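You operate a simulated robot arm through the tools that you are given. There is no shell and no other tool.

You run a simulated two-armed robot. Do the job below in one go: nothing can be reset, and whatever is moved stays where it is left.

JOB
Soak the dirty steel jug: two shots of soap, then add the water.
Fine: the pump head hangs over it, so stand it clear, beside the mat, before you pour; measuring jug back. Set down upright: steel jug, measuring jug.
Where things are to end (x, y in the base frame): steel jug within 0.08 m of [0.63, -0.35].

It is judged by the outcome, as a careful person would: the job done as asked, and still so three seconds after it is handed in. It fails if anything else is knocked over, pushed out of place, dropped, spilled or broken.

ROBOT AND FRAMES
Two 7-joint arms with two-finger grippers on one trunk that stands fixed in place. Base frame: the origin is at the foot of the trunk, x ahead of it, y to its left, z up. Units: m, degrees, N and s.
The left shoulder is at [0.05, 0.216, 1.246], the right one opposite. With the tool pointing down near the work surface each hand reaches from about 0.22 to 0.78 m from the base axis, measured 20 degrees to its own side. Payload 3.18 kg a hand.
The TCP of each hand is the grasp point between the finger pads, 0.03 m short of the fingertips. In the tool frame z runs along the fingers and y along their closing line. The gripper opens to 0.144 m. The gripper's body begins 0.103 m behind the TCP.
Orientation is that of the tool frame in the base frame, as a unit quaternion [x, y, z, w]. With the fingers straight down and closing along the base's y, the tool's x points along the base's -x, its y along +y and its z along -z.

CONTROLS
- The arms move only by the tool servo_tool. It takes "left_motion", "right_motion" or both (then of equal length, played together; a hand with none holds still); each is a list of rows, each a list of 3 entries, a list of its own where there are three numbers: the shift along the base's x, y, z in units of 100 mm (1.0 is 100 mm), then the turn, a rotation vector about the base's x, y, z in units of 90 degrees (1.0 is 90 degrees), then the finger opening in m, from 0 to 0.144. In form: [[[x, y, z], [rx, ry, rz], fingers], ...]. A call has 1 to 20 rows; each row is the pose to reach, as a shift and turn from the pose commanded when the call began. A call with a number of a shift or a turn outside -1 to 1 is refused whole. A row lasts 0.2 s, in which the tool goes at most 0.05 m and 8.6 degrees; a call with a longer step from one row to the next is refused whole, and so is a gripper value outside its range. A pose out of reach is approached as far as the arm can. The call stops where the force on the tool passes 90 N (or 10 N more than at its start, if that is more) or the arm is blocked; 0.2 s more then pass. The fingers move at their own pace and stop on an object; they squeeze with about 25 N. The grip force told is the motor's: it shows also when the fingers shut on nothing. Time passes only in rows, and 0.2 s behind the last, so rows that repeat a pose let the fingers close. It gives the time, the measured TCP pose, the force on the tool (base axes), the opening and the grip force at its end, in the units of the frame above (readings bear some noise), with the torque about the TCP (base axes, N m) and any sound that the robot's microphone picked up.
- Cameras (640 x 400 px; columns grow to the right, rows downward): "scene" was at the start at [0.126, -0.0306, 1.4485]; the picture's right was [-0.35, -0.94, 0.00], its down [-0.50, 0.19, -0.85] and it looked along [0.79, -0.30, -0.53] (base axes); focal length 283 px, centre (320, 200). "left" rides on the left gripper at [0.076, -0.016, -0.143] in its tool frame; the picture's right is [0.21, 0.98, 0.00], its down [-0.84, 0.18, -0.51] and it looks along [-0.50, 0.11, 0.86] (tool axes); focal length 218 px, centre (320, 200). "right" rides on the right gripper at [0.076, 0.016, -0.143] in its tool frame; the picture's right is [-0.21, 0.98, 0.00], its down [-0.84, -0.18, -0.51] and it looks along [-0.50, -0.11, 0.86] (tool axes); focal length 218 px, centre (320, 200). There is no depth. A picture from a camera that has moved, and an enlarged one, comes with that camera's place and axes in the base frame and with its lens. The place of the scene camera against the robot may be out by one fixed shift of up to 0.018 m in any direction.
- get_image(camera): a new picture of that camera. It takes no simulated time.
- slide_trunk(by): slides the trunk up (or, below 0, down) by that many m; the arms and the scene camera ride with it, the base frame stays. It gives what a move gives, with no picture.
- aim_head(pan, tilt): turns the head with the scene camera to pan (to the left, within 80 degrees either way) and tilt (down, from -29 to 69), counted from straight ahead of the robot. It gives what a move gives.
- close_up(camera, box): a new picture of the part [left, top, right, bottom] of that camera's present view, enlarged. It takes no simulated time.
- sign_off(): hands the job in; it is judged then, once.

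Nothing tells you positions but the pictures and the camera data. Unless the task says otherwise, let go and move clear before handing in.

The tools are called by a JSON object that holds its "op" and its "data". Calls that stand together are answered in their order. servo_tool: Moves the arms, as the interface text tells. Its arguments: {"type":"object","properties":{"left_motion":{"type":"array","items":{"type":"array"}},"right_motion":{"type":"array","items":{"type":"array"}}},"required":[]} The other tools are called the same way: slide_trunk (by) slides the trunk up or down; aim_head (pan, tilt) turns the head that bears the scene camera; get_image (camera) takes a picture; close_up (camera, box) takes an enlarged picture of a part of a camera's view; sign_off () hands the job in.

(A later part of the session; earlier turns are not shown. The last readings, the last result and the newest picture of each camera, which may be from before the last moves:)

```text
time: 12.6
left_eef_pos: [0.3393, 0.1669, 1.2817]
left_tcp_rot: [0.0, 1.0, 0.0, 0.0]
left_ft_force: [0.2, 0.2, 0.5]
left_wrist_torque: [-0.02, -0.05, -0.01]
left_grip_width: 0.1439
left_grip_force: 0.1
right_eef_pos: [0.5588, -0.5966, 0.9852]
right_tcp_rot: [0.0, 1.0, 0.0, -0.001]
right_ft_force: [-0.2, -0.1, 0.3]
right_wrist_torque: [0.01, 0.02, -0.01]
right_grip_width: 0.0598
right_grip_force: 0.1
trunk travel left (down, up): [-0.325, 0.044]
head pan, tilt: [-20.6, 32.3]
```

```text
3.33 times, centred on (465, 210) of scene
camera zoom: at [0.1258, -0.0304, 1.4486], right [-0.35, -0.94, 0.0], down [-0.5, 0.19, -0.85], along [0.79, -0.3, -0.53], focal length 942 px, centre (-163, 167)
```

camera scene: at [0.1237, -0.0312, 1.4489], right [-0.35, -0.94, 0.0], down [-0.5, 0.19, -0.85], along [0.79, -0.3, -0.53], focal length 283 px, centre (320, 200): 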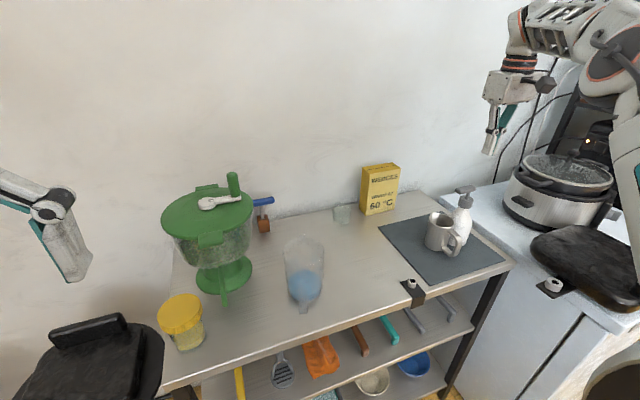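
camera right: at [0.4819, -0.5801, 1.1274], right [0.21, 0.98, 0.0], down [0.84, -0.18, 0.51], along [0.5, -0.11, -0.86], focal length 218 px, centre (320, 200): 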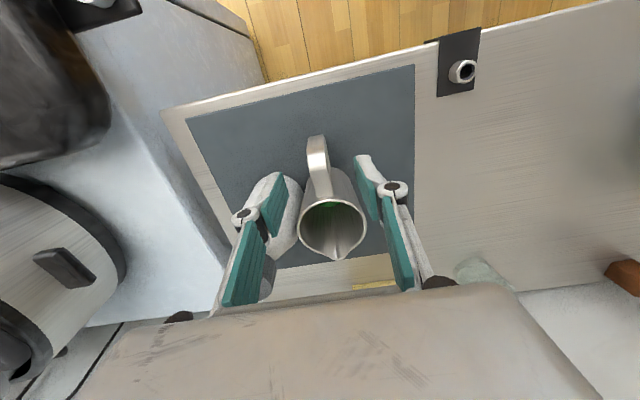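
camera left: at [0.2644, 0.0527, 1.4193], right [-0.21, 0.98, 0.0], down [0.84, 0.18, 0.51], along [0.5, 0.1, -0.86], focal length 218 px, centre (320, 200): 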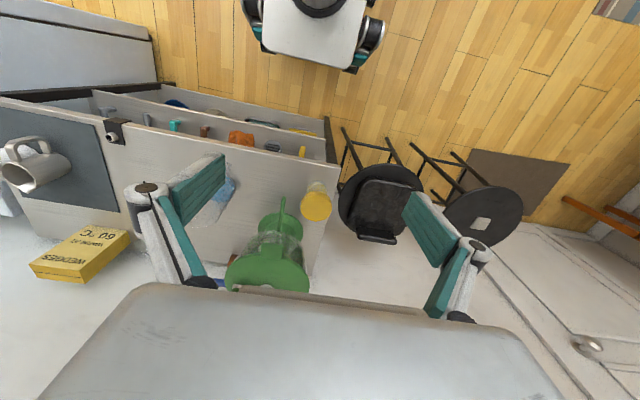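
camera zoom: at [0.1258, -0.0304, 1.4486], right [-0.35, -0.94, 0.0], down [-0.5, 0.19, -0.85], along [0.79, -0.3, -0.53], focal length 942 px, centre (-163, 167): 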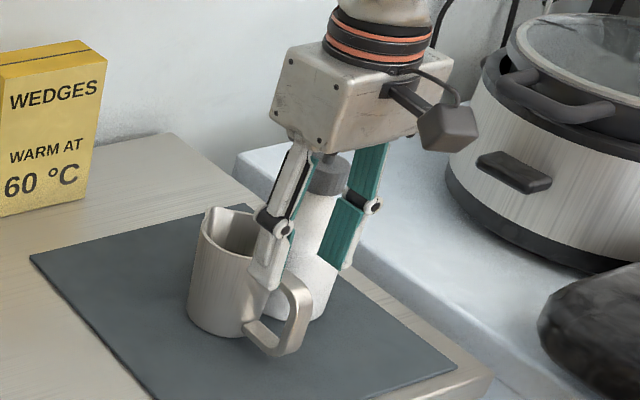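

The fingers are lined up on the handle and the gripper body stays about 3 cm in front of the pump head. I'll descend the last 8 cm and then close.

{"op": "servo_tool", "data": {"right_motion": [[[0.0, 0.0, -0.2], [0, 0, 0], 0.06], [[0.0, 0.0, -0.4], [0, 0, 0], 0.06], [[0.0, 0.0, -0.6], [0, 0, 0], 0.06], [[0.0, 0.0, -0.78], [0, 0, 0], 0.06], [[0.0, 0.0, -0.78], [0, 0, 0], 0.06]]}}

{"op": "get_image", "data": {"camera": "right"}}

{"op": "close_up", "data": {"camera": "scene", "box": [395, 150, 535, 270]}}

```text
time: 13.8
left_eef_pos: [0.3396, 0.1685, 1.2804]
left_tcp_rot: [0.0, 1.0, 0.0, -0.001]
left_ft_force: [0.1, -1.0, 0.3]
left_wrist_torque: [0.01, 0.0, 0.02]
left_grip_width: 0.1442
left_grip_force: 0.1
right_eef_pos: [0.5572, -0.5988, 0.9059]
right_tcp_rot: [-0.001, 1.0, 0.0, 0.0]
right_ft_force: [0.2, -0.6, -0.1]
right_wrist_torque: [-0.02, 0.03, 0.02]
right_grip_width: 0.0598
right_grip_force: 0.1
trunk travel left (down, up): [-0.325, 0.044]
head pan, tilt: [-20.6, 32.3]
```

```text
taken
camera right: at [0.4816, -0.5814, 1.0488], right [0.21, 0.98, 0.0], down [0.84, -0.18, 0.51], along [0.5, -0.11, -0.86], focal length 218 px, centre (320, 200)
```

right: 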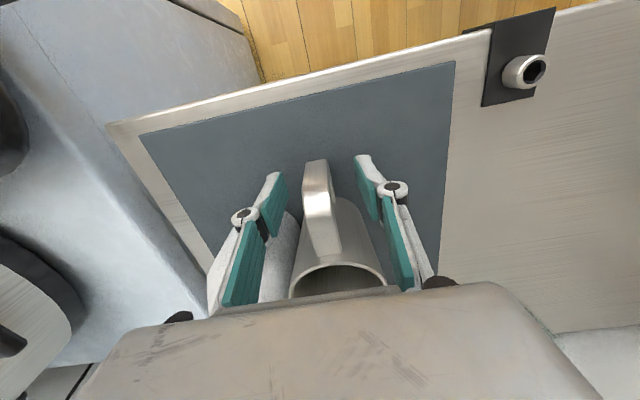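

```text
3.33 times, centred on (465, 210) of scene
camera zoom: at [0.1257, -0.0304, 1.4486], right [-0.35, -0.94, 0.0], down [-0.5, 0.19, -0.85], along [0.79, -0.3, -0.53], focal length 942 px, centre (-163, 167)
```

zoom: 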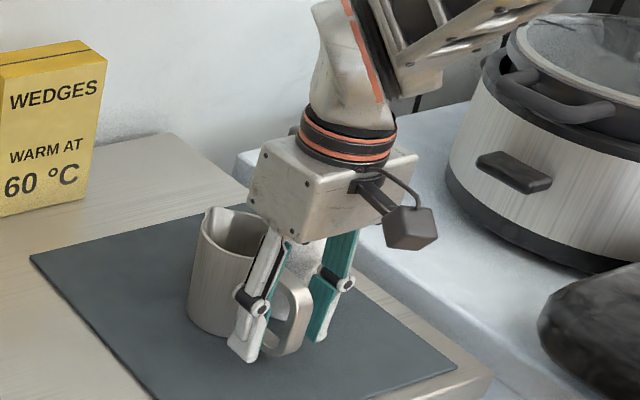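

The handle sits centrally between the fingers. I'll close on it.

{"op": "servo_tool", "data": {"right_motion": [[[0.0, 0.0, 0.0], [0, 0, 0], 0.03], [[0.0, 0.0, 0.0], [0, 0, 0], 0.0], [[0.0, 0.0, 0.0], [0, 0, 0], 0.0], [[0.0, 0.0, 0.0], [0, 0, 0], 0.0], [[0.0, 0.0, 0.0], [0, 0, 0], 0.0]]}}

{"op": "get_image", "data": {"camera": "right"}}

{"op": "close_up", "data": {"camera": "scene", "box": [395, 150, 535, 270]}}

```text
time: 15.0
left_eef_pos: [0.3399, 0.1679, 1.2804]
left_tcp_rot: [-0.001, 1.0, 0.0, 0.001]
left_ft_force: [0.7, -0.2, 0.4]
left_wrist_torque: [0.03, -0.03, 0.0]
left_grip_width: 0.1441
left_grip_force: 0.1
right_eef_pos: [0.5576, -0.5988, 0.9067]
right_tcp_rot: [0.001, 1.0, 0.001, -0.001]
right_ft_force: [-0.2, -0.3, 0.1]
right_wrist_torque: [0.01, 0.03, 0.01]
right_grip_width: 0.0177
right_grip_force: 25.2
trunk travel left (down, up): [-0.325, 0.044]
head pan, tilt: [-20.6, 32.3]
```

```text
taken
camera right: at [0.4816, -0.5816, 1.0487], right [0.21, 0.98, 0.0], down [0.84, -0.18, 0.51], along [0.5, -0.11, -0.86], focal length 218 px, centre (320, 200)
```

right: 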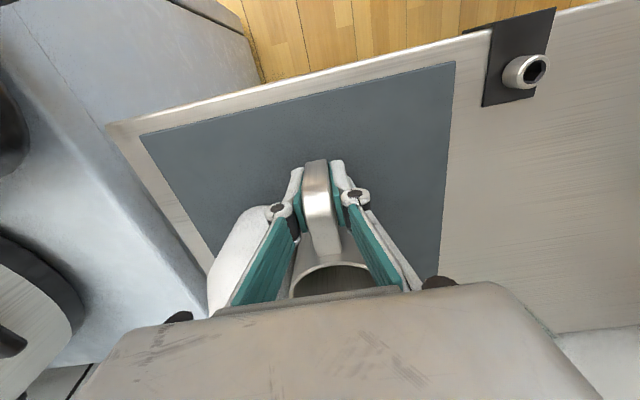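

```text
3.33 times, centred on (465, 210) of scene
camera zoom: at [0.126, -0.0307, 1.4486], right [-0.35, -0.94, 0.0], down [-0.5, 0.19, -0.85], along [0.79, -0.3, -0.53], focal length 942 px, centre (-163, 167)
```

zoom: 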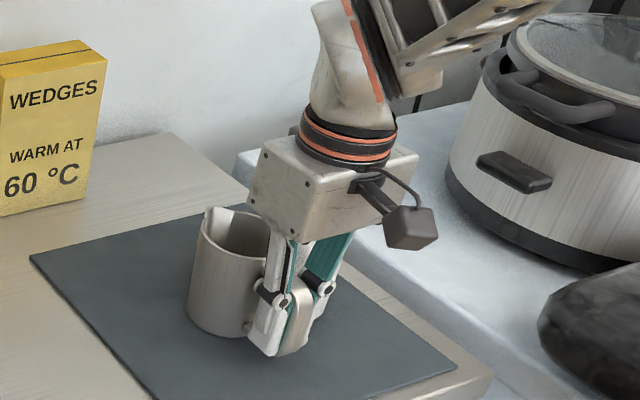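

The grip holds the handle at 17.7 mm. I'll lift about 2.5 cm straight up and check that the jug stays level.

{"op": "servo_tool", "data": {"right_motion": [[[0.0, 0.0, 0.06], [0, 0, 0], 0.0], [[0.0, 0.0, 0.12], [0, 0, 0], 0.0], [[0.0, 0.0, 0.18], [0, 0, 0], 0.0], [[0.0, 0.0, 0.25], [0, 0, 0], 0.0], [[0.0, 0.0, 0.25], [0, 0, 0], 0.0]]}}

{"op": "close_up", "data": {"camera": "scene", "box": [395, 150, 535, 270]}}

{"op": "get_image", "data": {"camera": "right"}}

```text
time: 16.2
left_eef_pos: [0.3405, 0.167, 1.2815]
left_tcp_rot: [0.0, 1.0, 0.001, 0.0]
left_ft_force: [0.4, -0.1, 0.5]
left_wrist_torque: [0.03, 0.03, -0.02]
left_grip_width: 0.1437
left_grip_force: 0.0
right_eef_pos: [0.5586, -0.5999, 0.9308]
right_tcp_rot: [0.001, 1.0, 0.0, 0.0]
right_ft_force: [0.1, 0.0, -2.1]
right_wrist_torque: [0.02, 0.09, 0.03]
right_grip_width: 0.0177
right_grip_force: 25.6
trunk travel left (down, up): [-0.325, 0.044]
head pan, tilt: [-20.6, 32.3]
```

```text
3.33 times, centred on (465, 210) of scene
camera zoom: at [0.1263, -0.0309, 1.4485], right [-0.35, -0.94, 0.0], down [-0.5, 0.19, -0.85], along [0.79, -0.3, -0.53], focal length 942 px, centre (-163, 167)
```

zoom: 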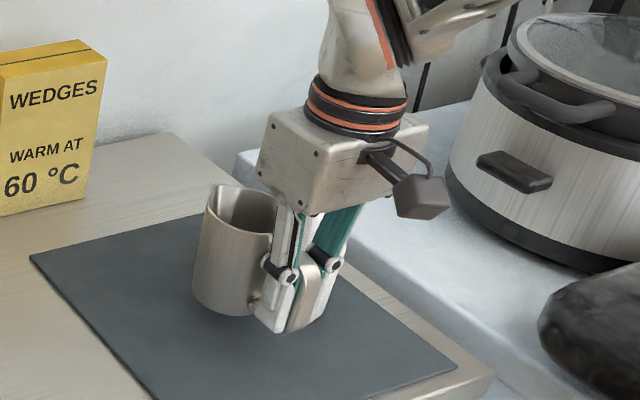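

```text
taken
camera right: at [0.4826, -0.5819, 1.0734], right [0.21, 0.98, 0.0], down [0.84, -0.18, 0.51], along [0.5, -0.11, -0.86], focal length 218 px, centre (320, 200)
```

right: 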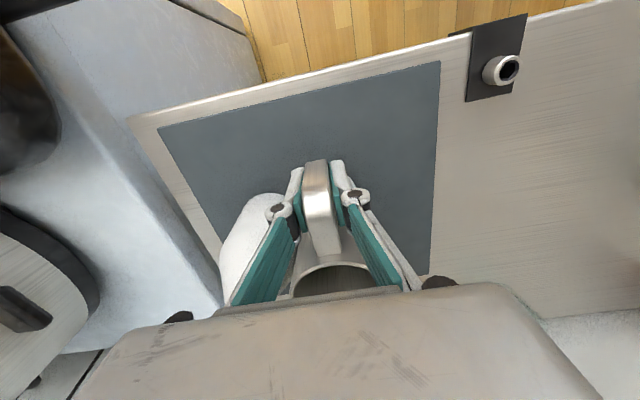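

The jug lifted level and the bottle stayed put. I'll carry it left over the mat edge toward (0.63, -0.355).

{"op": "servo_tool", "data": {"right_motion": [[[0.01, 0.15, 0.05], [0, 0, 0], 0.0], [[0.02, 0.4, 0.1], [0, 0, 0], 0.0], [[0.03, 0.65, 0.1], [0, 0, 0], 0.0], [[0.04, 0.9, 0.1], [0, 0, 0], 0.0], [[0.04, 1.0, 0.1], [0, 0, 0], 0.0]]}}

{"op": "servo_tool", "data": {"right_motion": [[[0.02, 0.2, 0.0], [0, 0, 0], 0.0], [[0.04, 0.45, 0.0], [0, 0, 0], 0.0], [[0.06, 0.7, 0.0], [0, 0, 0], 0.0], [[0.08, 0.9, 0.0], [0, 0, 0], 0.0], [[0.08, 1.0, 0.0], [0, 0, 0], 0.0]]}}

{"op": "servo_tool", "data": {"right_motion": [[[0.0, 0.15, 0.0], [0, 0, 0], 0.0], [[0.0, 0.35, 0.0], [0, 0, 0], 0.0], [[0.0, 0.435, 0.0], [0, 0, 0], 0.0], [[0.0, 0.435, 0.0], [0, 0, 0], 0.0]]}}

{"op": "get_image", "data": {"camera": "scene"}}

{"op": "get_image", "data": {"camera": "right"}}

```text
time: 17.4
left_eef_pos: [0.3395, 0.1669, 1.2809]
left_tcp_rot: [-0.001, 1.0, 0.0, 0.0]
left_ft_force: [0.6, 0.0, -0.6]
left_wrist_torque: [-0.03, 0.01, 0.06]
left_grip_width: 0.1438
left_grip_force: 0.0
right_eef_pos: [0.5627, -0.4986, 0.9401]
right_tcp_rot: [0.001, 1.0, 0.0, -0.001]
right_ft_force: [0.3, 0.5, -0.8]
right_wrist_torque: [-0.01, 0.07, 0.02]
right_grip_width: 0.0176
right_grip_force: 24.9
trunk travel left (down, up): [-0.325, 0.044]
head pan, tilt: [-20.6, 32.3]
```

```text
time: 18.6
left_eef_pos: [0.3397, 0.1677, 1.2814]
left_tcp_rot: [0.0, 1.0, 0.0, -0.001]
left_ft_force: [-0.5, -0.5, 0.3]
left_wrist_torque: [0.01, 0.02, -0.01]
left_grip_width: 0.1439
left_grip_force: 0.1
right_eef_pos: [0.5917, -0.4442, 0.9509]
right_tcp_rot: [-0.008, 1.0, 0.013, -0.007]
right_ft_force: [0.4, 0.4, -2.6]
right_wrist_torque: [-0.04, 0.11, 0.0]
right_grip_width: 0.0176
right_grip_force: 25.2
right hand out of reach, approached as far as the arm can: row 2, 3, 4, 5
trunk travel left (down, up): [-0.325, 0.044]
head pan, tilt: [-20.6, 32.3]
```

```text
time: 19.6
left_eef_pos: [0.3403, 0.168, 1.2814]
left_tcp_rot: [-0.001, 1.0, 0.0, 0.0]
left_ft_force: [0.2, -0.8, -0.3]
left_wrist_torque: [-0.01, -0.02, -0.02]
left_grip_width: 0.1439
left_grip_force: 0.0
right_eef_pos: [0.6092, -0.4383, 0.958]
right_tcp_rot: [-0.007, 1.0, 0.01, -0.006]
right_ft_force: [0.0, 0.7, -1.5]
right_wrist_torque: [0.01, 0.08, 0.01]
right_grip_width: 0.0177
right_grip_force: 24.7
right hand out of reach, approached as far as the arm can: row 1, 2, 3, 4
trunk travel left (down, up): [-0.325, 0.044]
head pan, tilt: [-20.6, 32.3]
```

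```text
taken
camera scene: at [0.126, -0.0306, 1.4485], right [-0.35, -0.94, 0.0], down [-0.5, 0.19, -0.85], along [0.79, -0.3, -0.53], focal length 283 px, centre (320, 200)
```

scene: 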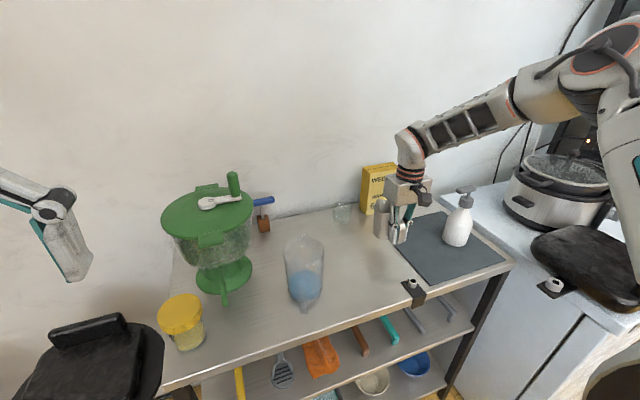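

```text
taken
camera right: at [0.5357, -0.4262, 1.1015], right [0.2, 0.98, 0.02], down [0.85, -0.18, 0.49], along [0.49, -0.08, -0.87], focal length 218 px, centre (320, 200)
```

right: 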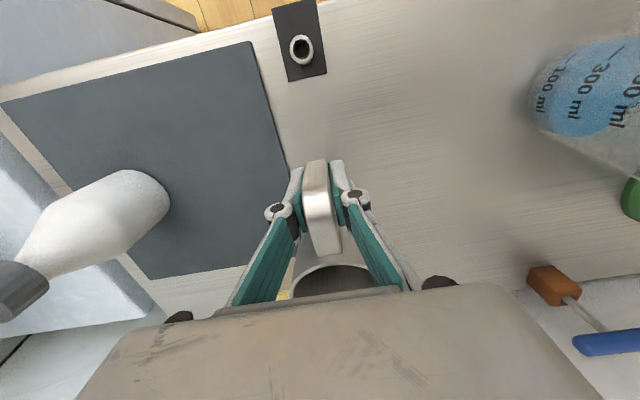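

The right arm hit a joint limit moving left, and the hand drifted to about (0.609, -0.438, 0.958). The jug is still held level. I'll back off to where the reach was good and then try a different wrist turn.

{"op": "servo_tool", "data": {"right_motion": [[[0.0, -0.4, 0.0], [0, 0, 0], 0.0], [[0.0, -0.8, 0.0], [0, 0, 0], 0.0], [[0.0, -1.0, 0.0], [0, 0, 0], 0.0], [[0.0, -1.0, 0.0], [0, 0, 0], 0.0]]}}

{"op": "get_image", "data": {"camera": "scene"}}

```text
time: 20.6
left_eef_pos: [0.3398, 0.1675, 1.2813]
left_tcp_rot: [0.0, 1.0, 0.0, 0.0]
left_ft_force: [-0.2, -0.1, 0.4]
left_wrist_torque: [-0.02, -0.04, -0.03]
left_grip_width: 0.1441
left_grip_force: 0.1
right_eef_pos: [0.6082, -0.5396, 0.9599]
right_tcp_rot: [0.001, 1.0, 0.0, 0.0]
right_ft_force: [-0.4, 0.2, -1.2]
right_wrist_torque: [0.0, 0.06, -0.03]
right_grip_width: 0.0179
right_grip_force: 24.6
trunk travel left (down, up): [-0.325, 0.044]
head pan, tilt: [-20.6, 32.3]
```

```text
taken
camera scene: at [0.1262, -0.0305, 1.4485], right [-0.35, -0.94, 0.0], down [-0.5, 0.19, -0.85], along [0.79, -0.3, -0.53], focal length 283 px, centre (320, 200)
```

scene: 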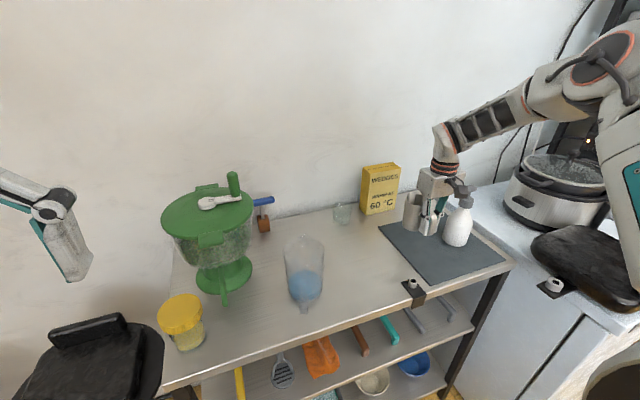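

The command base moves to wherever the hand really got to, so I'll keep the steps small. I'm backing away from the bottle and testing a turn about the vertical to free the wrist.

{"op": "servo_tool", "data": {"right_motion": [[[-0.3, 0.2, 0.0], [0, 0, 0], 0.0], [[-0.6, 0.4, 0.0], [0, 0, 0], 0.0], [[-0.7, 0.45, 0.0], [0, 0, 0.09], 0.0], [[-0.7, 0.45, 0.0], [0, 0, 0.18], 0.0], [[-0.7, 0.45, 0.0], [0, 0, 0.27], 0.0], [[-0.7, 0.45, 0.0], [0, 0, 0.33], 0.0], [[-0.7, 0.45, 0.0], [0, 0, 0.33], 0.0]]}}

{"op": "get_image", "data": {"camera": "scene"}}

```text
time: 22.2
left_eef_pos: [0.3412, 0.1675, 1.2826]
left_tcp_rot: [0.0, 1.0, 0.001, 0.0]
left_ft_force: [0.3, -1.3, -0.2]
left_wrist_torque: [-0.03, 0.0, 0.03]
left_grip_width: 0.144
left_grip_force: 0.0
right_eef_pos: [0.5375, -0.4967, 0.958]
right_tcp_rot: [-0.256, 0.967, 0.0, 0.0]
right_ft_force: [0.4, -0.1, -1.5]
right_wrist_torque: [-0.03, 0.1, -0.02]
right_grip_width: 0.0178
right_grip_force: 24.4
trunk travel left (down, up): [-0.325, 0.044]
head pan, tilt: [-20.6, 32.3]
```

```text
taken
camera scene: at [0.1261, -0.0308, 1.4485], right [-0.35, -0.94, 0.0], down [-0.5, 0.19, -0.85], along [0.79, -0.3, -0.53], focal length 283 px, centre (320, 200)
```

scene: 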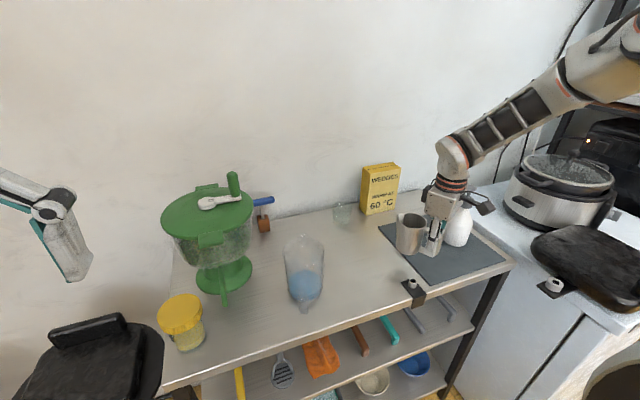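

The wrist turned 30° without trouble. I'll try moving left in short steps from here.

{"op": "servo_tool", "data": {"right_motion": [[[0.0, 0.2, 0.0], [0, 0, 0], 0.0], [[0.0, 0.4, 0.0], [0, 0, 0], 0.0], [[0.0, 0.5, 0.0], [0, 0, 0], 0.0]]}}

```text
time: 23.0
left_eef_pos: [0.3403, 0.1678, 1.2819]
left_tcp_rot: [0.0, 1.0, -0.001, 0.0]
left_ft_force: [0.7, -0.3, -0.1]
left_wrist_torque: [-0.02, 0.01, -0.04]
left_grip_width: 0.1438
left_grip_force: 0.1
right_eef_pos: [0.5374, -0.4469, 0.9581]
right_tcp_rot: [-0.255, 0.967, 0.0, 0.0]
right_ft_force: [0.4, -0.1, -2.4]
right_wrist_torque: [-0.06, 0.09, -0.02]
right_grip_width: 0.0175
right_grip_force: 25.0
trunk travel left (down, up): [-0.325, 0.044]
head pan, tilt: [-20.6, 32.3]
```

{"op": "servo_tool", "data": {"right_motion": [[[0.0, 0.15, 0.0], [0, 0, 0], 0.0], [[0.0, 0.3, 0.0], [0, 0, 0], 0.0], [[0.0, 0.4, 0.0], [0, 0, 0], 0.0]]}}

{"op": "get_image", "data": {"camera": "scene"}}

```text
time: 23.8
left_eef_pos: [0.3391, 0.1667, 1.282]
left_tcp_rot: [0.0, 1.0, 0.0, 0.0]
left_ft_force: [0.3, 0.6, 0.0]
left_wrist_torque: [0.01, -0.03, 0.0]
left_grip_width: 0.1441
left_grip_force: 0.0
right_eef_pos: [0.5391, -0.4073, 0.9595]
right_tcp_rot: [-0.255, 0.967, 0.0, -0.001]
right_ft_force: [0.0, 0.2, -2.3]
right_wrist_torque: [-0.05, 0.08, 0.02]
right_grip_width: 0.0177
right_grip_force: 25.3
trunk travel left (down, up): [-0.325, 0.044]
head pan, tilt: [-20.6, 32.3]
```

```text
taken
camera scene: at [0.1261, -0.0304, 1.4485], right [-0.35, -0.94, 0.0], down [-0.5, 0.19, -0.85], along [0.79, -0.3, -0.53], focal length 283 px, centre (320, 200)
```

scene: 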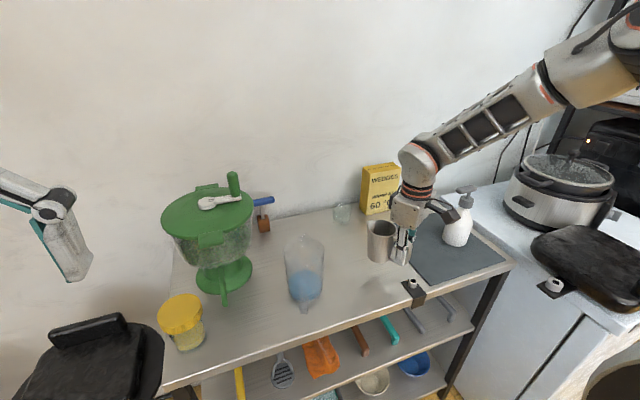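

The steel jug is now near (0.59, -0.376) and the arm reaches well with this wrist turn. I'll nudge it toward (0.62, -0.355) and lower it.

{"op": "servo_tool", "data": {"right_motion": [[[0.15, 0.1, 0.0], [0, 0, 0], 0.0], [[0.3, 0.2, 0.0], [0, 0, 0], 0.0], [[0.3, 0.2, -0.1], [0, 0, 0], 0.0], [[0.3, 0.2, -0.25], [0, 0, 0], 0.0], [[0.3, 0.2, -0.4], [0, 0, 0], 0.0], [[0.3, 0.2, -0.4], [0, 0, 0], 0.0]]}}

{"op": "get_image", "data": {"camera": "scene"}}

{"op": "close_up", "data": {"camera": "scene", "box": [320, 160, 460, 280]}}

```text
time: 25.2
left_eef_pos: [0.3407, 0.1669, 1.2818]
left_tcp_rot: [0.0, 1.0, 0.0, 0.001]
left_ft_force: [-0.6, -0.4, -0.4]
left_wrist_torque: [0.02, 0.0, -0.02]
left_grip_width: 0.144
left_grip_force: 0.0
right_eef_pos: [0.5681, -0.3865, 0.9195]
right_tcp_rot: [-0.256, 0.967, 0.0, 0.0]
right_ft_force: [0.7, 0.8, -1.0]
right_wrist_torque: [-0.02, 0.08, -0.01]
right_grip_width: 0.0177
right_grip_force: 24.4
trunk travel left (down, up): [-0.325, 0.044]
head pan, tilt: [-20.6, 32.3]
```

```text
taken
camera scene: at [0.126, -0.0306, 1.4486], right [-0.35, -0.94, 0.0], down [-0.5, 0.19, -0.85], along [0.79, -0.3, -0.53], focal length 283 px, centre (320, 200)
```

scene: 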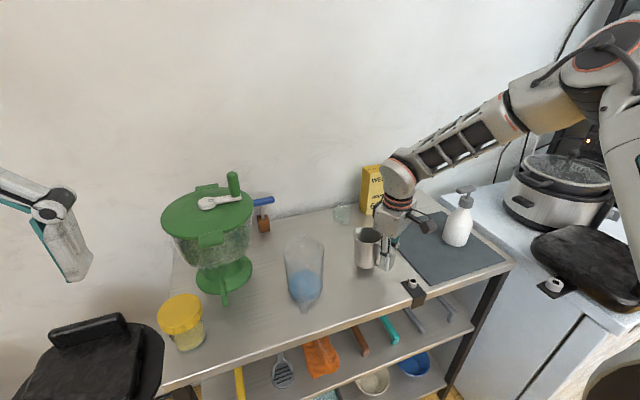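

```text
3.33 times, centred on (390, 220) of scene
camera zoom: at [0.126, -0.0306, 1.4486], right [-0.35, -0.94, 0.0], down [-0.5, 0.19, -0.85], along [0.79, -0.3, -0.53], focal length 942 px, centre (87, 133)
```

zoom: 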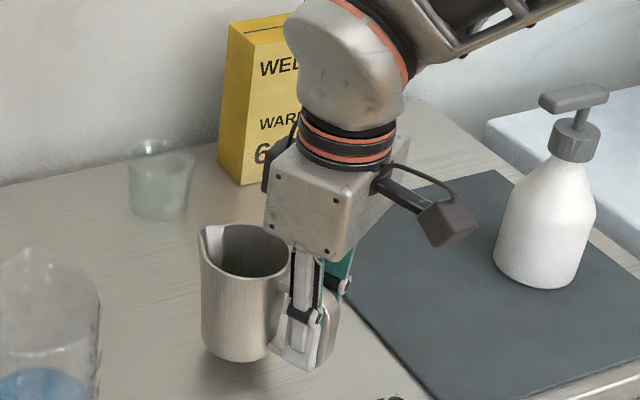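

The jug hangs upright near (0.622, -0.356). I'll lower it the last two centimetres gently, watching the force.

{"op": "servo_tool", "data": {"right_motion": [[[0.0, 0.0, -0.05], [0, 0, 0], 0.0], [[0.0, 0.0, -0.1], [0, 0, 0], 0.0], [[0.0, 0.0, -0.13], [0, 0, 0], 0.0], [[0.0, 0.0, -0.15], [0, 0, 0], 0.0]]}}

{"op": "close_up", "data": {"camera": "scene", "box": [320, 200, 440, 280]}}

```text
time: 26.2
left_eef_pos: [0.3402, 0.167, 1.2824]
left_tcp_rot: [0.0, 1.0, 0.0, 0.0]
left_ft_force: [-0.3, -0.4, -0.8]
left_wrist_torque: [0.01, 0.02, 0.01]
left_grip_width: 0.144
left_grip_force: 0.0
right_eef_pos: [0.5695, -0.3868, 0.9035]
right_tcp_rot: [-0.256, 0.967, 0.001, 0.0]
right_ft_force: [0.3, -0.4, -1.5]
right_wrist_torque: [-0.07, 0.1, 0.03]
right_grip_width: 0.0177
right_grip_force: 24.5
trunk travel left (down, up): [-0.325, 0.044]
head pan, tilt: [-20.6, 32.3]
```

```text
5.00 times, centred on (380, 240) of scene
camera zoom: at [0.1262, -0.0308, 1.4485], right [-0.35, -0.94, 0.0], down [-0.5, 0.19, -0.85], along [0.79, -0.3, -0.53], focal length 1413 px, centre (20, 0)
```

zoom: 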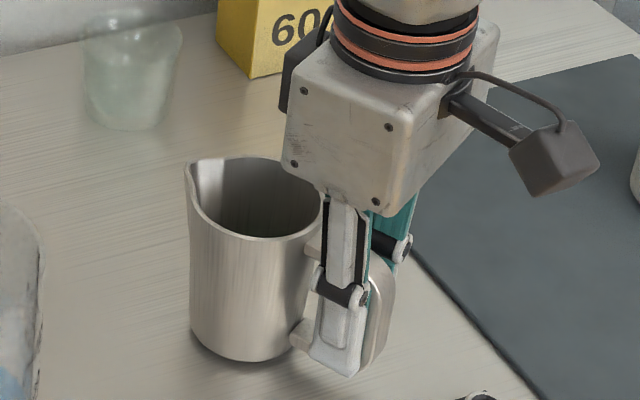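

{"op": "servo_tool", "data": {"right_motion": [[[0.0, 0.0, -0.01], [0, 0, 0], 0.0], [[0.0, 0.0, -0.02], [0, 0, 0], 0.0], [[0.0, 0.0, -0.03], [0, 0, 0], 0.0]]}}

```text
time: 27.0
left_eef_pos: [0.3382, 0.1672, 1.2829]
left_tcp_rot: [0.001, 1.0, 0.0, -0.001]
left_ft_force: [-0.7, 0.3, 0.2]
left_wrist_torque: [-0.01, 0.02, -0.01]
left_grip_width: 0.1439
left_grip_force: 0.0
right_eef_pos: [0.5686, -0.3854, 0.9019]
right_tcp_rot: [-0.255, 0.967, 0.001, 0.002]
right_ft_force: [-0.1, -1.5, 3.4]
right_wrist_torque: [0.15, -0.12, -0.03]
right_grip_width: 0.0175
right_grip_force: 25.2
trunk travel left (down, up): [-0.325, 0.044]
head pan, tilt: [-20.6, 32.3]
```

The force turned to an upward push, so the jug is standing on the counter. I'll open the fingers and rise clear.

{"op": "servo_tool", "data": {"right_motion": [[[0.0, 0.0, 0.005], [0, 0, 0], 0.025], [[0.0, 0.0, 0.005], [0, 0, 0], 0.045], [[0.0, 0.0, 0.005], [0, 0, 0], 0.06], [[0.0, 0.0, 0.005], [0, 0, 0], 0.06]]}}

{"op": "close_up", "data": {"camera": "scene", "box": [320, 200, 440, 280]}}

{"op": "get_image", "data": {"camera": "right"}}

```text
time: 28.0
left_eef_pos: [0.3405, 0.1674, 1.2818]
left_tcp_rot: [0.001, 1.0, 0.0, 0.0]
left_ft_force: [0.4, -0.1, -0.1]
left_wrist_torque: [0.02, 0.0, 0.0]
left_grip_width: 0.1441
left_grip_force: 0.1
right_eef_pos: [0.5684, -0.3871, 0.9019]
right_tcp_rot: [-0.255, 0.967, 0.0, 0.0]
right_ft_force: [-0.3, -0.7, -0.1]
right_wrist_torque: [0.02, -0.03, 0.0]
right_grip_width: 0.0601
right_grip_force: 0.2
trunk travel left (down, up): [-0.325, 0.044]
head pan, tilt: [-20.6, 32.3]
```

```text
5.00 times, centred on (380, 240) of scene
camera zoom: at [0.126, -0.0306, 1.4486], right [-0.35, -0.94, 0.0], down [-0.5, 0.19, -0.85], along [0.79, -0.3, -0.53], focal length 1413 px, centre (20, 0)
```

zoom: 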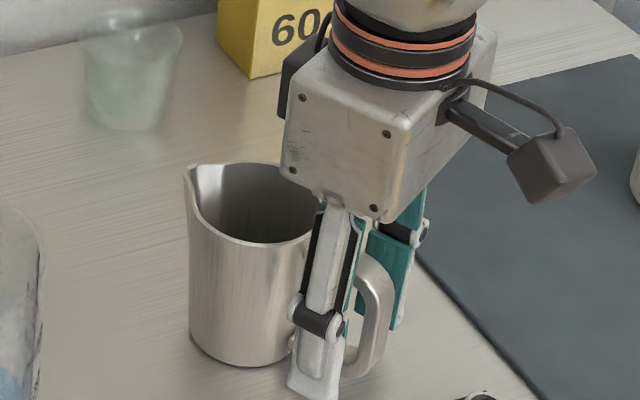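

```text
taken
camera right: at [0.4951, -0.4088, 1.0438], right [-0.3, 0.95, 0.0], down [0.82, 0.26, 0.51], along [0.48, 0.15, -0.86], focal length 218 px, centre (320, 200)
```

right: 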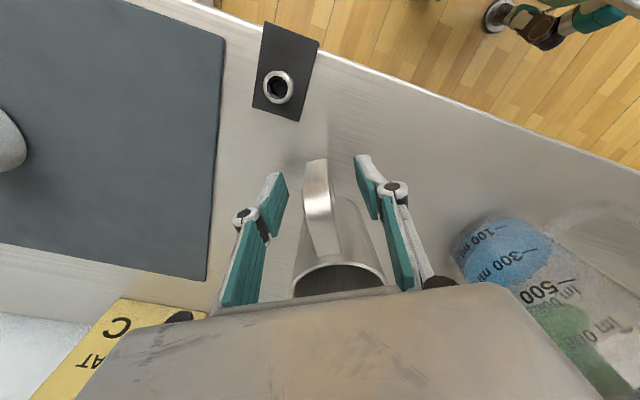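

The steel jug stands upright on its own. I'll rise straight up, then look down on both jugs to fix their positions.

{"op": "servo_tool", "data": {"right_motion": [[[0.0, 0.0, 0.3], [0, 0, 0], 0.06], [[0.0, 0.0, 0.65], [0, 0, 0], 0.06], [[0.0, 0.0, 1.0], [0, 0, 0], 0.06]]}}

{"op": "servo_tool", "data": {"right_motion": [[[-0.2, 0.0, 0.3], [0, 0, 0], 0.1], [[-0.4, 0.0, 0.65], [0, 0, 0], 0.144], [[-0.6, 0.0, 1.0], [0, 0, 0], 0.144]]}}

{"op": "get_image", "data": {"camera": "right"}}

{"op": "get_image", "data": {"camera": "scene"}}

```text
time: 28.8
left_eef_pos: [0.3391, 0.1679, 1.2826]
left_tcp_rot: [0.0, 1.0, 0.0, 0.0]
left_ft_force: [-0.7, 0.5, -0.8]
left_wrist_torque: [-0.01, -0.04, 0.0]
left_grip_width: 0.144
left_grip_force: 0.0
right_eef_pos: [0.566, -0.3862, 1.0032]
right_tcp_rot: [-0.256, 0.967, 0.0, 0.0]
right_ft_force: [-0.6, 0.8, 0.7]
right_wrist_torque: [0.0, -0.04, -0.01]
right_grip_width: 0.0598
right_grip_force: 0.1
trunk travel left (down, up): [-0.325, 0.044]
head pan, tilt: [-20.6, 32.3]
```

```text
time: 29.6
left_eef_pos: [0.3384, 0.1682, 1.2812]
left_tcp_rot: [-0.001, 1.0, 0.0, 0.002]
left_ft_force: [-0.2, 0.2, 0.3]
left_wrist_torque: [-0.06, -0.04, 0.04]
left_grip_width: 0.1441
left_grip_force: 0.1
right_eef_pos: [0.5076, -0.3873, 1.1025]
right_tcp_rot: [-0.257, 0.966, 0.0, 0.0]
right_ft_force: [-0.1, -0.4, -0.4]
right_wrist_torque: [-0.01, -0.06, 0.02]
right_grip_width: 0.1439
right_grip_force: 0.0
trunk travel left (down, up): [-0.325, 0.044]
head pan, tilt: [-20.6, 32.3]
```

```text
taken
camera right: at [0.4341, -0.4092, 1.2453], right [-0.3, 0.95, 0.0], down [0.82, 0.26, 0.51], along [0.48, 0.15, -0.86], focal length 218 px, centre (320, 200)
```

right: 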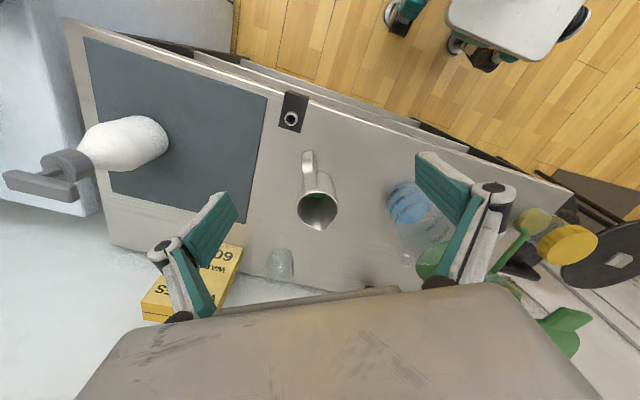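

```text
taken
camera scene: at [0.124, -0.0299, 1.4488], right [-0.35, -0.94, 0.0], down [-0.5, 0.19, -0.85], along [0.79, -0.3, -0.53], focal length 283 px, centre (320, 200)
```

scene: 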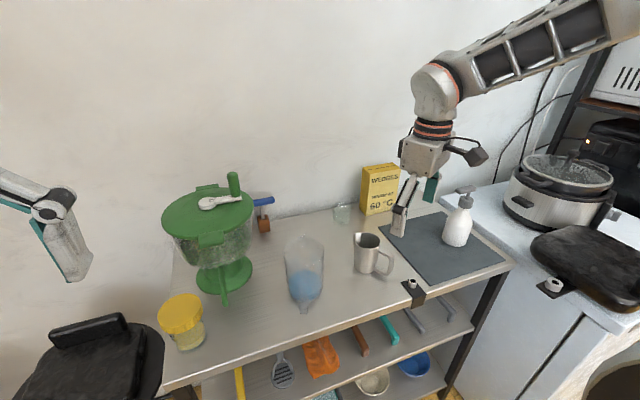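

The steel jug stands clear of the mat. Before touching the measuring jug, I'll test in free air whether the right arm can point its fingers forward (20° below level), which I need for a grasp from the handle side and a forward pour.

{"op": "servo_tool", "data": {"right_motion": [[[-0.07, 0.09, 0.05], [0.0236, -0.0747, -0.0242], 0.144], [[-0.14, 0.17, 0.1], [0.0471, -0.1494, -0.0484], 0.144], [[-0.2, 0.26, 0.15], [0.0707, -0.2242, -0.0727], 0.144], [[-0.27, 0.35, 0.2], [0.0943, -0.2989, -0.0969], 0.144], [[-0.34, 0.44, 0.25], [0.1179, -0.3736, -0.1211], 0.144], [[-0.41, 0.52, 0.3], [0.1414, -0.4483, -0.1453], 0.144], [[-0.48, 0.61, 0.35], [0.165, -0.523, -0.1695], 0.144], [[-0.54, 0.7, 0.4], [0.1886, -0.5978, -0.1938], 0.144], [[-0.61, 0.78, 0.45], [0.2121, -0.6725, -0.218], 0.144], [[-0.68, 0.87, 0.5], [0.2357, -0.7472, -0.2422], 0.144], [[-0.68, 0.87, 0.5], [0.2357, -0.7472, -0.2422], 0.144]]}}

{"op": "get_image", "data": {"camera": "scene"}}

{"op": "get_image", "data": {"camera": "right"}}

```text
time: 32.0
left_eef_pos: [0.3373, 0.1709, 1.2821]
left_tcp_rot: [0.0, 1.0, -0.002, 0.0]
left_ft_force: [0.0, 1.0, -0.7]
left_wrist_torque: [-0.12, -0.01, 0.02]
left_grip_width: 0.1441
left_grip_force: 0.0
right_eef_pos: [0.5557, -0.329, 1.155]
right_tcp_rot: [-0.033, 0.818, 0.025, 0.573]
right_ft_force: [0.2, 1.1, 1.8]
right_wrist_torque: [-0.04, 0.06, -0.1]
right_grip_width: 0.144
right_grip_force: 0.1
right hand out of reach, approached as far as the arm can: row 3, 4, 5, 6, 7, 8, 9, 10, 11
trunk travel left (down, up): [-0.325, 0.044]
head pan, tilt: [-20.6, 32.3]
```

```text
taken
camera scene: at [0.125, -0.0272, 1.4488], right [-0.35, -0.94, 0.0], down [-0.5, 0.19, -0.85], along [0.79, -0.3, -0.53], focal length 283 px, centre (320, 200)
```

scene: 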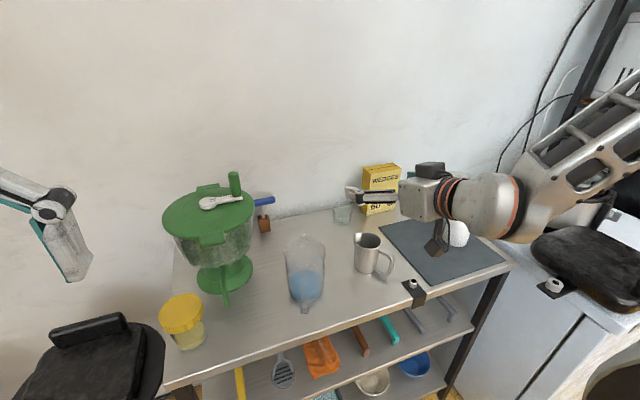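

```text
taken
camera right: at [0.3949, -0.3255, 1.1322], right [-0.01, 0.98, 0.2], down [-0.17, -0.2, 0.96], along [0.98, -0.02, 0.17], focal length 218 px, centre (320, 200)
```

right: 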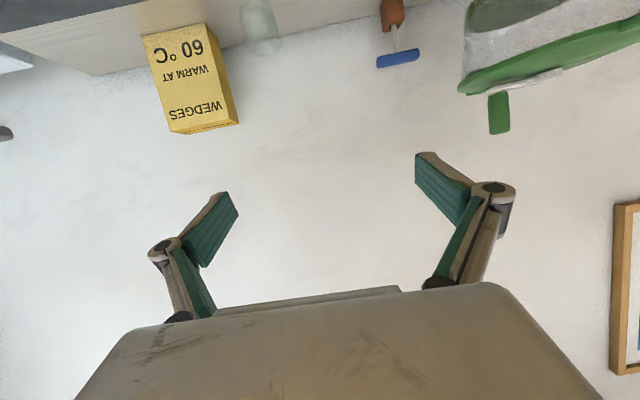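

With the fingers forward, the arm can't pull further back than x ≈ 0.55 at this height, but the orientation is fine. I'll dry-run the pour rotation here in free air, pitching the hand from forward to past vertical.

{"op": "servo_tool", "data": {"right_motion": [[[0, 0, 0.05], [0, 0.09, 0], 0.144], [[0, 0, 0.1], [0, 0.18, 0], 0.144], [[0, 0, 0.15], [0, 0.27, 0], 0.144], [[0, 0, 0.2], [0, 0.36, 0], 0.144], [[0, 0, 0.2], [0, 0.45, 0], 0.144], [[0, 0, 0.2], [0, 0.54, 0], 0.144], [[0, 0, 0.2], [0, 0.63, 0], 0.144], [[0, 0, 0.2], [0, 0.72, 0], 0.144], [[0, 0, 0.2], [0, 0.81, 0], 0.144], [[0, 0, 0.2], [0, 0.9, 0], 0.144], [[0, 0, 0.2], [0, 0.99, 0], 0.144]]}}

{"op": "get_image", "data": {"camera": "scene"}}

```text
time: 34.4
left_eef_pos: [0.3398, 0.1686, 1.2828]
left_tcp_rot: [0.0, 1.0, 0.0, 0.0]
left_ft_force: [0.1, -0.3, 0.0]
left_wrist_torque: [0.0, -0.02, -0.01]
left_grip_width: 0.144
left_grip_force: 0.1
right_eef_pos: [0.5494, -0.3348, 1.1758]
right_tcp_rot: [-0.009, 0.997, 0.042, -0.071]
right_ft_force: [-0.3, -0.1, 0.2]
right_wrist_torque: [-0.01, 0.0, 0.01]
right_grip_width: 0.1442
right_grip_force: 0.0
right hand out of reach, approached as far as the arm can: row 11
trunk travel left (down, up): [-0.325, 0.044]
head pan, tilt: [-20.6, 32.3]
```

```text
taken
camera scene: at [0.1252, -0.0298, 1.4488], right [-0.35, -0.94, 0.0], down [-0.5, 0.19, -0.85], along [0.79, -0.3, -0.53], focal length 283 px, centre (320, 200)
```

scene: 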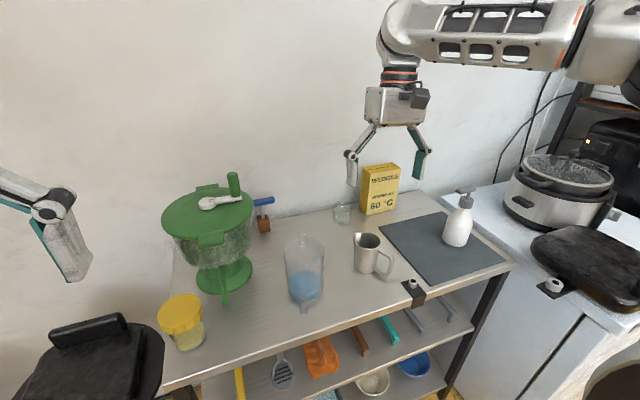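

The tilt stopped at about 8° past vertical, so forward (+x) pouring is short of range. I'll try a pour direction of about 45° left, which suits the arm's posture better, first in free air.

{"op": "servo_tool", "data": {"right_motion": [[[-0.03, -0.14, -0.04], [-0.0025, -0.0178, 0.0812], 0.1], [[-0.07, -0.28, -0.09], [-0.005, -0.0357, 0.1623], 0.1], [[-0.1, -0.42, -0.13], [-0.0075, -0.0535, 0.2435], 0.1], [[-0.13, -0.57, -0.17], [-0.01, -0.0713, 0.3247], 0.1], [[-0.17, -0.71, -0.22], [-0.0125, -0.0892, 0.4058], 0.1], [[-0.2, -0.85, -0.26], [-0.015, -0.107, 0.487], 0.1], [[-0.2, -0.85, -0.26], [-0.015, -0.107, 0.487], 0.1]]}}

{"op": "servo_tool", "data": {"right_motion": [[[0, 0, 0], [-0.0636, 0.0636, 0], 0.1], [[0, 0, 0], [-0.1273, 0.1273, 0], 0.1], [[0, 0, 0], [-0.1909, 0.1909, 0], 0.1], [[0, 0, 0], [-0.2546, 0.2546, 0], 0.1], [[0, 0, 0], [-0.3111, 0.3111, 0], 0.1], [[0, 0, 0], [-0.3111, 0.3111, 0], 0.1]]}}

{"op": "get_image", "data": {"camera": "scene"}}

```text
time: 36.0
left_eef_pos: [0.3405, 0.168, 1.2819]
left_tcp_rot: [0.0, 1.0, 0.0, 0.0]
left_ft_force: [-0.6, 0.8, 0.1]
left_wrist_torque: [0.02, 0.0, -0.01]
left_grip_width: 0.144
left_grip_force: 0.1
right_eef_pos: [0.5298, -0.4192, 1.1491]
right_tcp_rot: [-0.382, 0.924, -0.001, -0.001]
right_ft_force: [-1.1, 0.8, 0.4]
right_wrist_torque: [-0.02, -0.01, 0.0]
right_grip_width: 0.1
right_grip_force: 0.0
trunk travel left (down, up): [-0.325, 0.044]
head pan, tilt: [-20.6, 32.3]
```

```text
time: 37.4
left_eef_pos: [0.3394, 0.1664, 1.2821]
left_tcp_rot: [0.0, 1.0, 0.0, 0.0]
left_ft_force: [-1.1, -0.1, 0.7]
left_wrist_torque: [-0.02, 0.0, 0.01]
left_grip_width: 0.1439
left_grip_force: 0.0
right_eef_pos: [0.5105, -0.4557, 1.1009]
right_tcp_rot: [-0.359, 0.87, -0.132, -0.311]
right_ft_force: [1.0, 0.2, -0.3]
right_wrist_torque: [0.04, -0.03, -0.02]
right_grip_width: 0.1001
right_grip_force: 0.0
right hand out of reach, approached as far as the arm can: row 4, 5, 6
trunk travel left (down, up): [-0.325, 0.044]
head pan, tilt: [-20.6, 32.3]
```

```text
taken
camera scene: at [0.1257, -0.0301, 1.4486], right [-0.35, -0.94, 0.0], down [-0.5, 0.19, -0.85], along [0.79, -0.3, -0.53], focal length 283 px, centre (320, 200)
```

scene: 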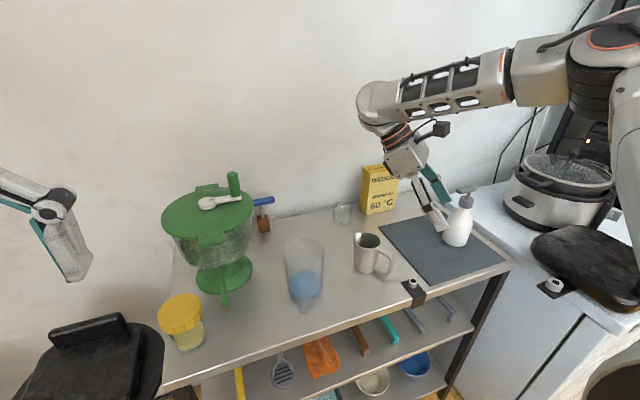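

Pointing 45° left, the hand can tilt about 30–40° past vertical, which is enough to empty the jug. Now I'll turn the fingers forward again and move left, to see if the grasp pose at the measuring jug is reachable.

{"op": "servo_tool", "data": {"right_motion": [[[0.04, 0.08, 0.08], [0.0311, -0.0748, -0.0197], 0.1], [[0.08, 0.15, 0.15], [0.0623, -0.1495, -0.0394], 0.1], [[0.11, 0.23, 0.22], [0.0934, -0.2243, -0.0591], 0.1], [[0.15, 0.3, 0.3], [0.1245, -0.299, -0.0788], 0.1], [[0.19, 0.38, 0.37], [0.1556, -0.3738, -0.0984], 0.1], [[0.22, 0.45, 0.45], [0.1868, -0.4485, -0.1181], 0.1], [[0.26, 0.53, 0.52], [0.2179, -0.5233, -0.1378], 0.1], [[0.3, 0.6, 0.6], [0.249, -0.598, -0.1575], 0.1]]}}

{"op": "servo_tool", "data": {"right_motion": [[[0.02, 0.08, 0.0], [0.0311, -0.0748, -0.0197], 0.1], [[0.04, 0.15, 0.0], [0.0623, -0.1495, -0.0394], 0.1], [[0.06, 0.23, 0.0], [0.0934, -0.2243, -0.0591], 0.1], [[0.08, 0.3, 0.0], [0.1245, -0.299, -0.0788], 0.1], [[0.11, 0.38, 0.0], [0.1556, -0.3738, -0.0984], 0.1], [[0.14, 0.45, 0.0], [0.1868, -0.4485, -0.1181], 0.1], [[0.17, 0.53, 0.0], [0.2179, -0.5233, -0.1378], 0.1], [[0.2, 0.65, 0.0], [0.249, -0.598, -0.1575], 0.1], [[0.2, 0.65, 0.0], [0.249, -0.598, -0.1575], 0.1]]}}

{"op": "get_image", "data": {"camera": "scene"}}

```text
time: 39.2
left_eef_pos: [0.3393, 0.1675, 1.2827]
left_tcp_rot: [0.0, 1.0, 0.0, 0.0]
left_ft_force: [-0.2, -0.4, -0.1]
left_wrist_torque: [-0.01, -0.01, 0.0]
left_grip_width: 0.1441
left_grip_force: 0.0
right_eef_pos: [0.5417, -0.394, 1.161]
right_tcp_rot: [-0.208, 0.96, -0.075, 0.172]
right_ft_force: [-0.4, 0.3, 0.3]
right_wrist_torque: [-0.01, -0.02, 0.01]
right_grip_width: 0.0998
right_grip_force: 0.1
trunk travel left (down, up): [-0.325, 0.044]
head pan, tilt: [-20.6, 32.3]
```

```text
time: 41.2
left_eef_pos: [0.3401, 0.1669, 1.2824]
left_tcp_rot: [0.0, 1.0, 0.0, -0.001]
left_ft_force: [-0.9, 0.6, -0.6]
left_wrist_torque: [0.02, -0.01, 0.02]
left_grip_width: 0.1441
left_grip_force: 0.0
right_eef_pos: [0.5661, -0.3307, 1.1593]
right_tcp_rot: [-0.002, 0.793, 0.001, 0.609]
right_ft_force: [-0.3, -0.2, 0.0]
right_wrist_torque: [-0.01, -0.04, 0.03]
right_grip_width: 0.0999
right_grip_force: 0.0
right hand out of reach, approached as far as the arm can: row 8, 9
trunk travel left (down, up): [-0.325, 0.044]
head pan, tilt: [-20.6, 32.3]
```

```text
taken
camera scene: at [0.1253, -0.0308, 1.4487], right [-0.35, -0.94, 0.0], down [-0.5, 0.19, -0.85], along [0.79, -0.3, -0.53], focal length 283 px, centre (320, 200)
```

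scene: 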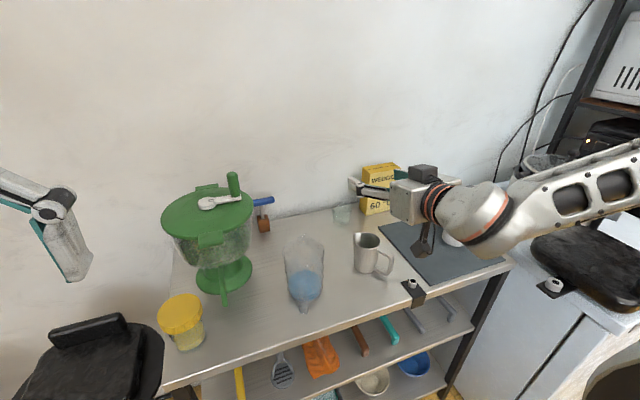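

The hand points forward at (0.566, -0.331, 1.159). I'll move left toward the measuring jug, staying above it.

{"op": "servo_tool", "data": {"right_motion": [[[0.0, 0.2, 0.0], [0, 0, 0], 0.12], [[0.0, 0.4, 0.0], [0, 0, 0], 0.14], [[0.0, 0.6, 0.0], [0, 0, 0], 0.144], [[0.0, 0.8, 0.0], [0, 0, 0], 0.144], [[0.0, 0.8, 0.0], [0, 0, 0], 0.144]]}}

{"op": "get_image", "data": {"camera": "scene"}}

```text
time: 42.4
left_eef_pos: [0.3402, 0.1661, 1.2829]
left_tcp_rot: [0.001, 1.0, 0.0, 0.0]
left_ft_force: [-1.2, 0.0, -0.2]
left_wrist_torque: [-0.03, -0.04, -0.01]
left_grip_width: 0.1441
left_grip_force: 0.1
right_eef_pos: [0.5672, -0.2526, 1.1602]
right_tcp_rot: [-0.001, 0.794, 0.0, 0.608]
right_ft_force: [0.3, -0.3, -1.6]
right_wrist_torque: [-0.02, 0.0, 0.03]
right_grip_width: 0.1439
right_grip_force: 0.0
trunk travel left (down, up): [-0.325, 0.044]
head pan, tilt: [-20.6, 32.3]
```

```text
taken
camera scene: at [0.1258, -0.0311, 1.4486], right [-0.35, -0.94, 0.0], down [-0.5, 0.19, -0.85], along [0.79, -0.3, -0.53], focal length 283 px, centre (320, 200)
```

scene: 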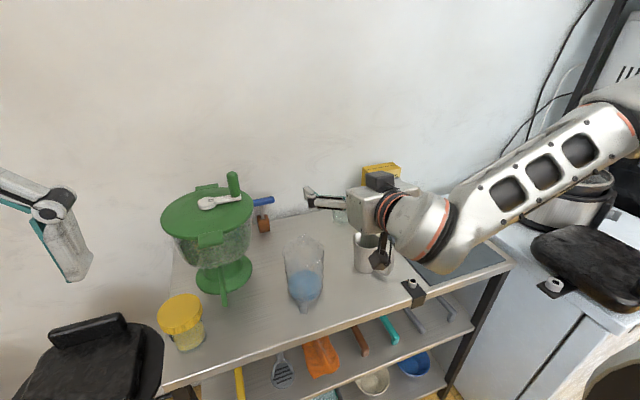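

That pose was reached exactly. Before going over the measuring jug, I'll refine its axis with the left and scene cameras.

{"op": "get_image", "data": {"camera": "left"}}

{"op": "close_up", "data": {"camera": "scene", "box": [265, 225, 345, 325]}}

```text
taken
camera left: at [0.2636, 0.1506, 1.4242], right [-0.21, 0.98, 0.0], down [0.84, 0.18, 0.51], along [0.5, 0.11, -0.86], focal length 218 px, centre (320, 200)
```

left: 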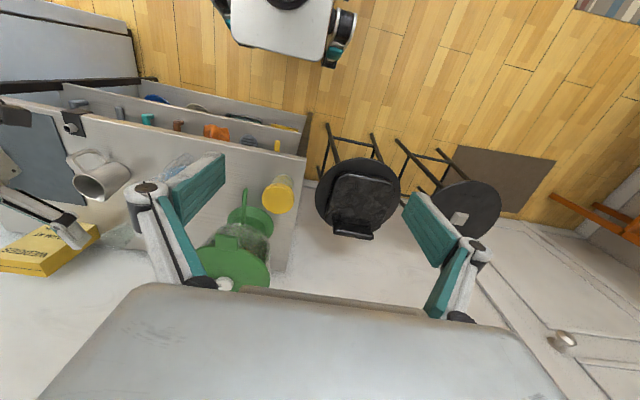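

```text
4.00 times, centred on (305, 275) of scene
camera zoom: at [0.1258, -0.0311, 1.4486], right [-0.35, -0.94, 0.0], down [-0.5, 0.19, -0.85], along [0.79, -0.3, -0.53], focal length 1130 px, centre (380, -100)
```

zoom: 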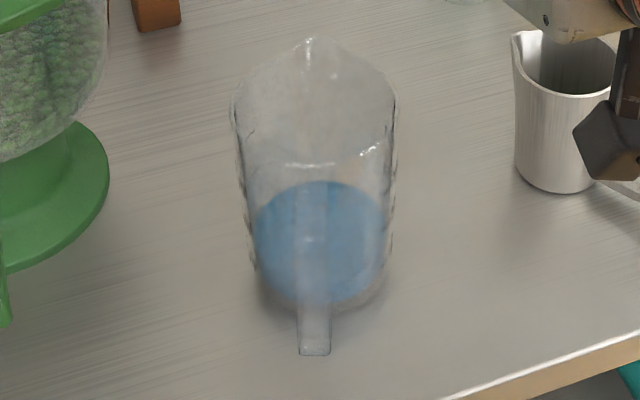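

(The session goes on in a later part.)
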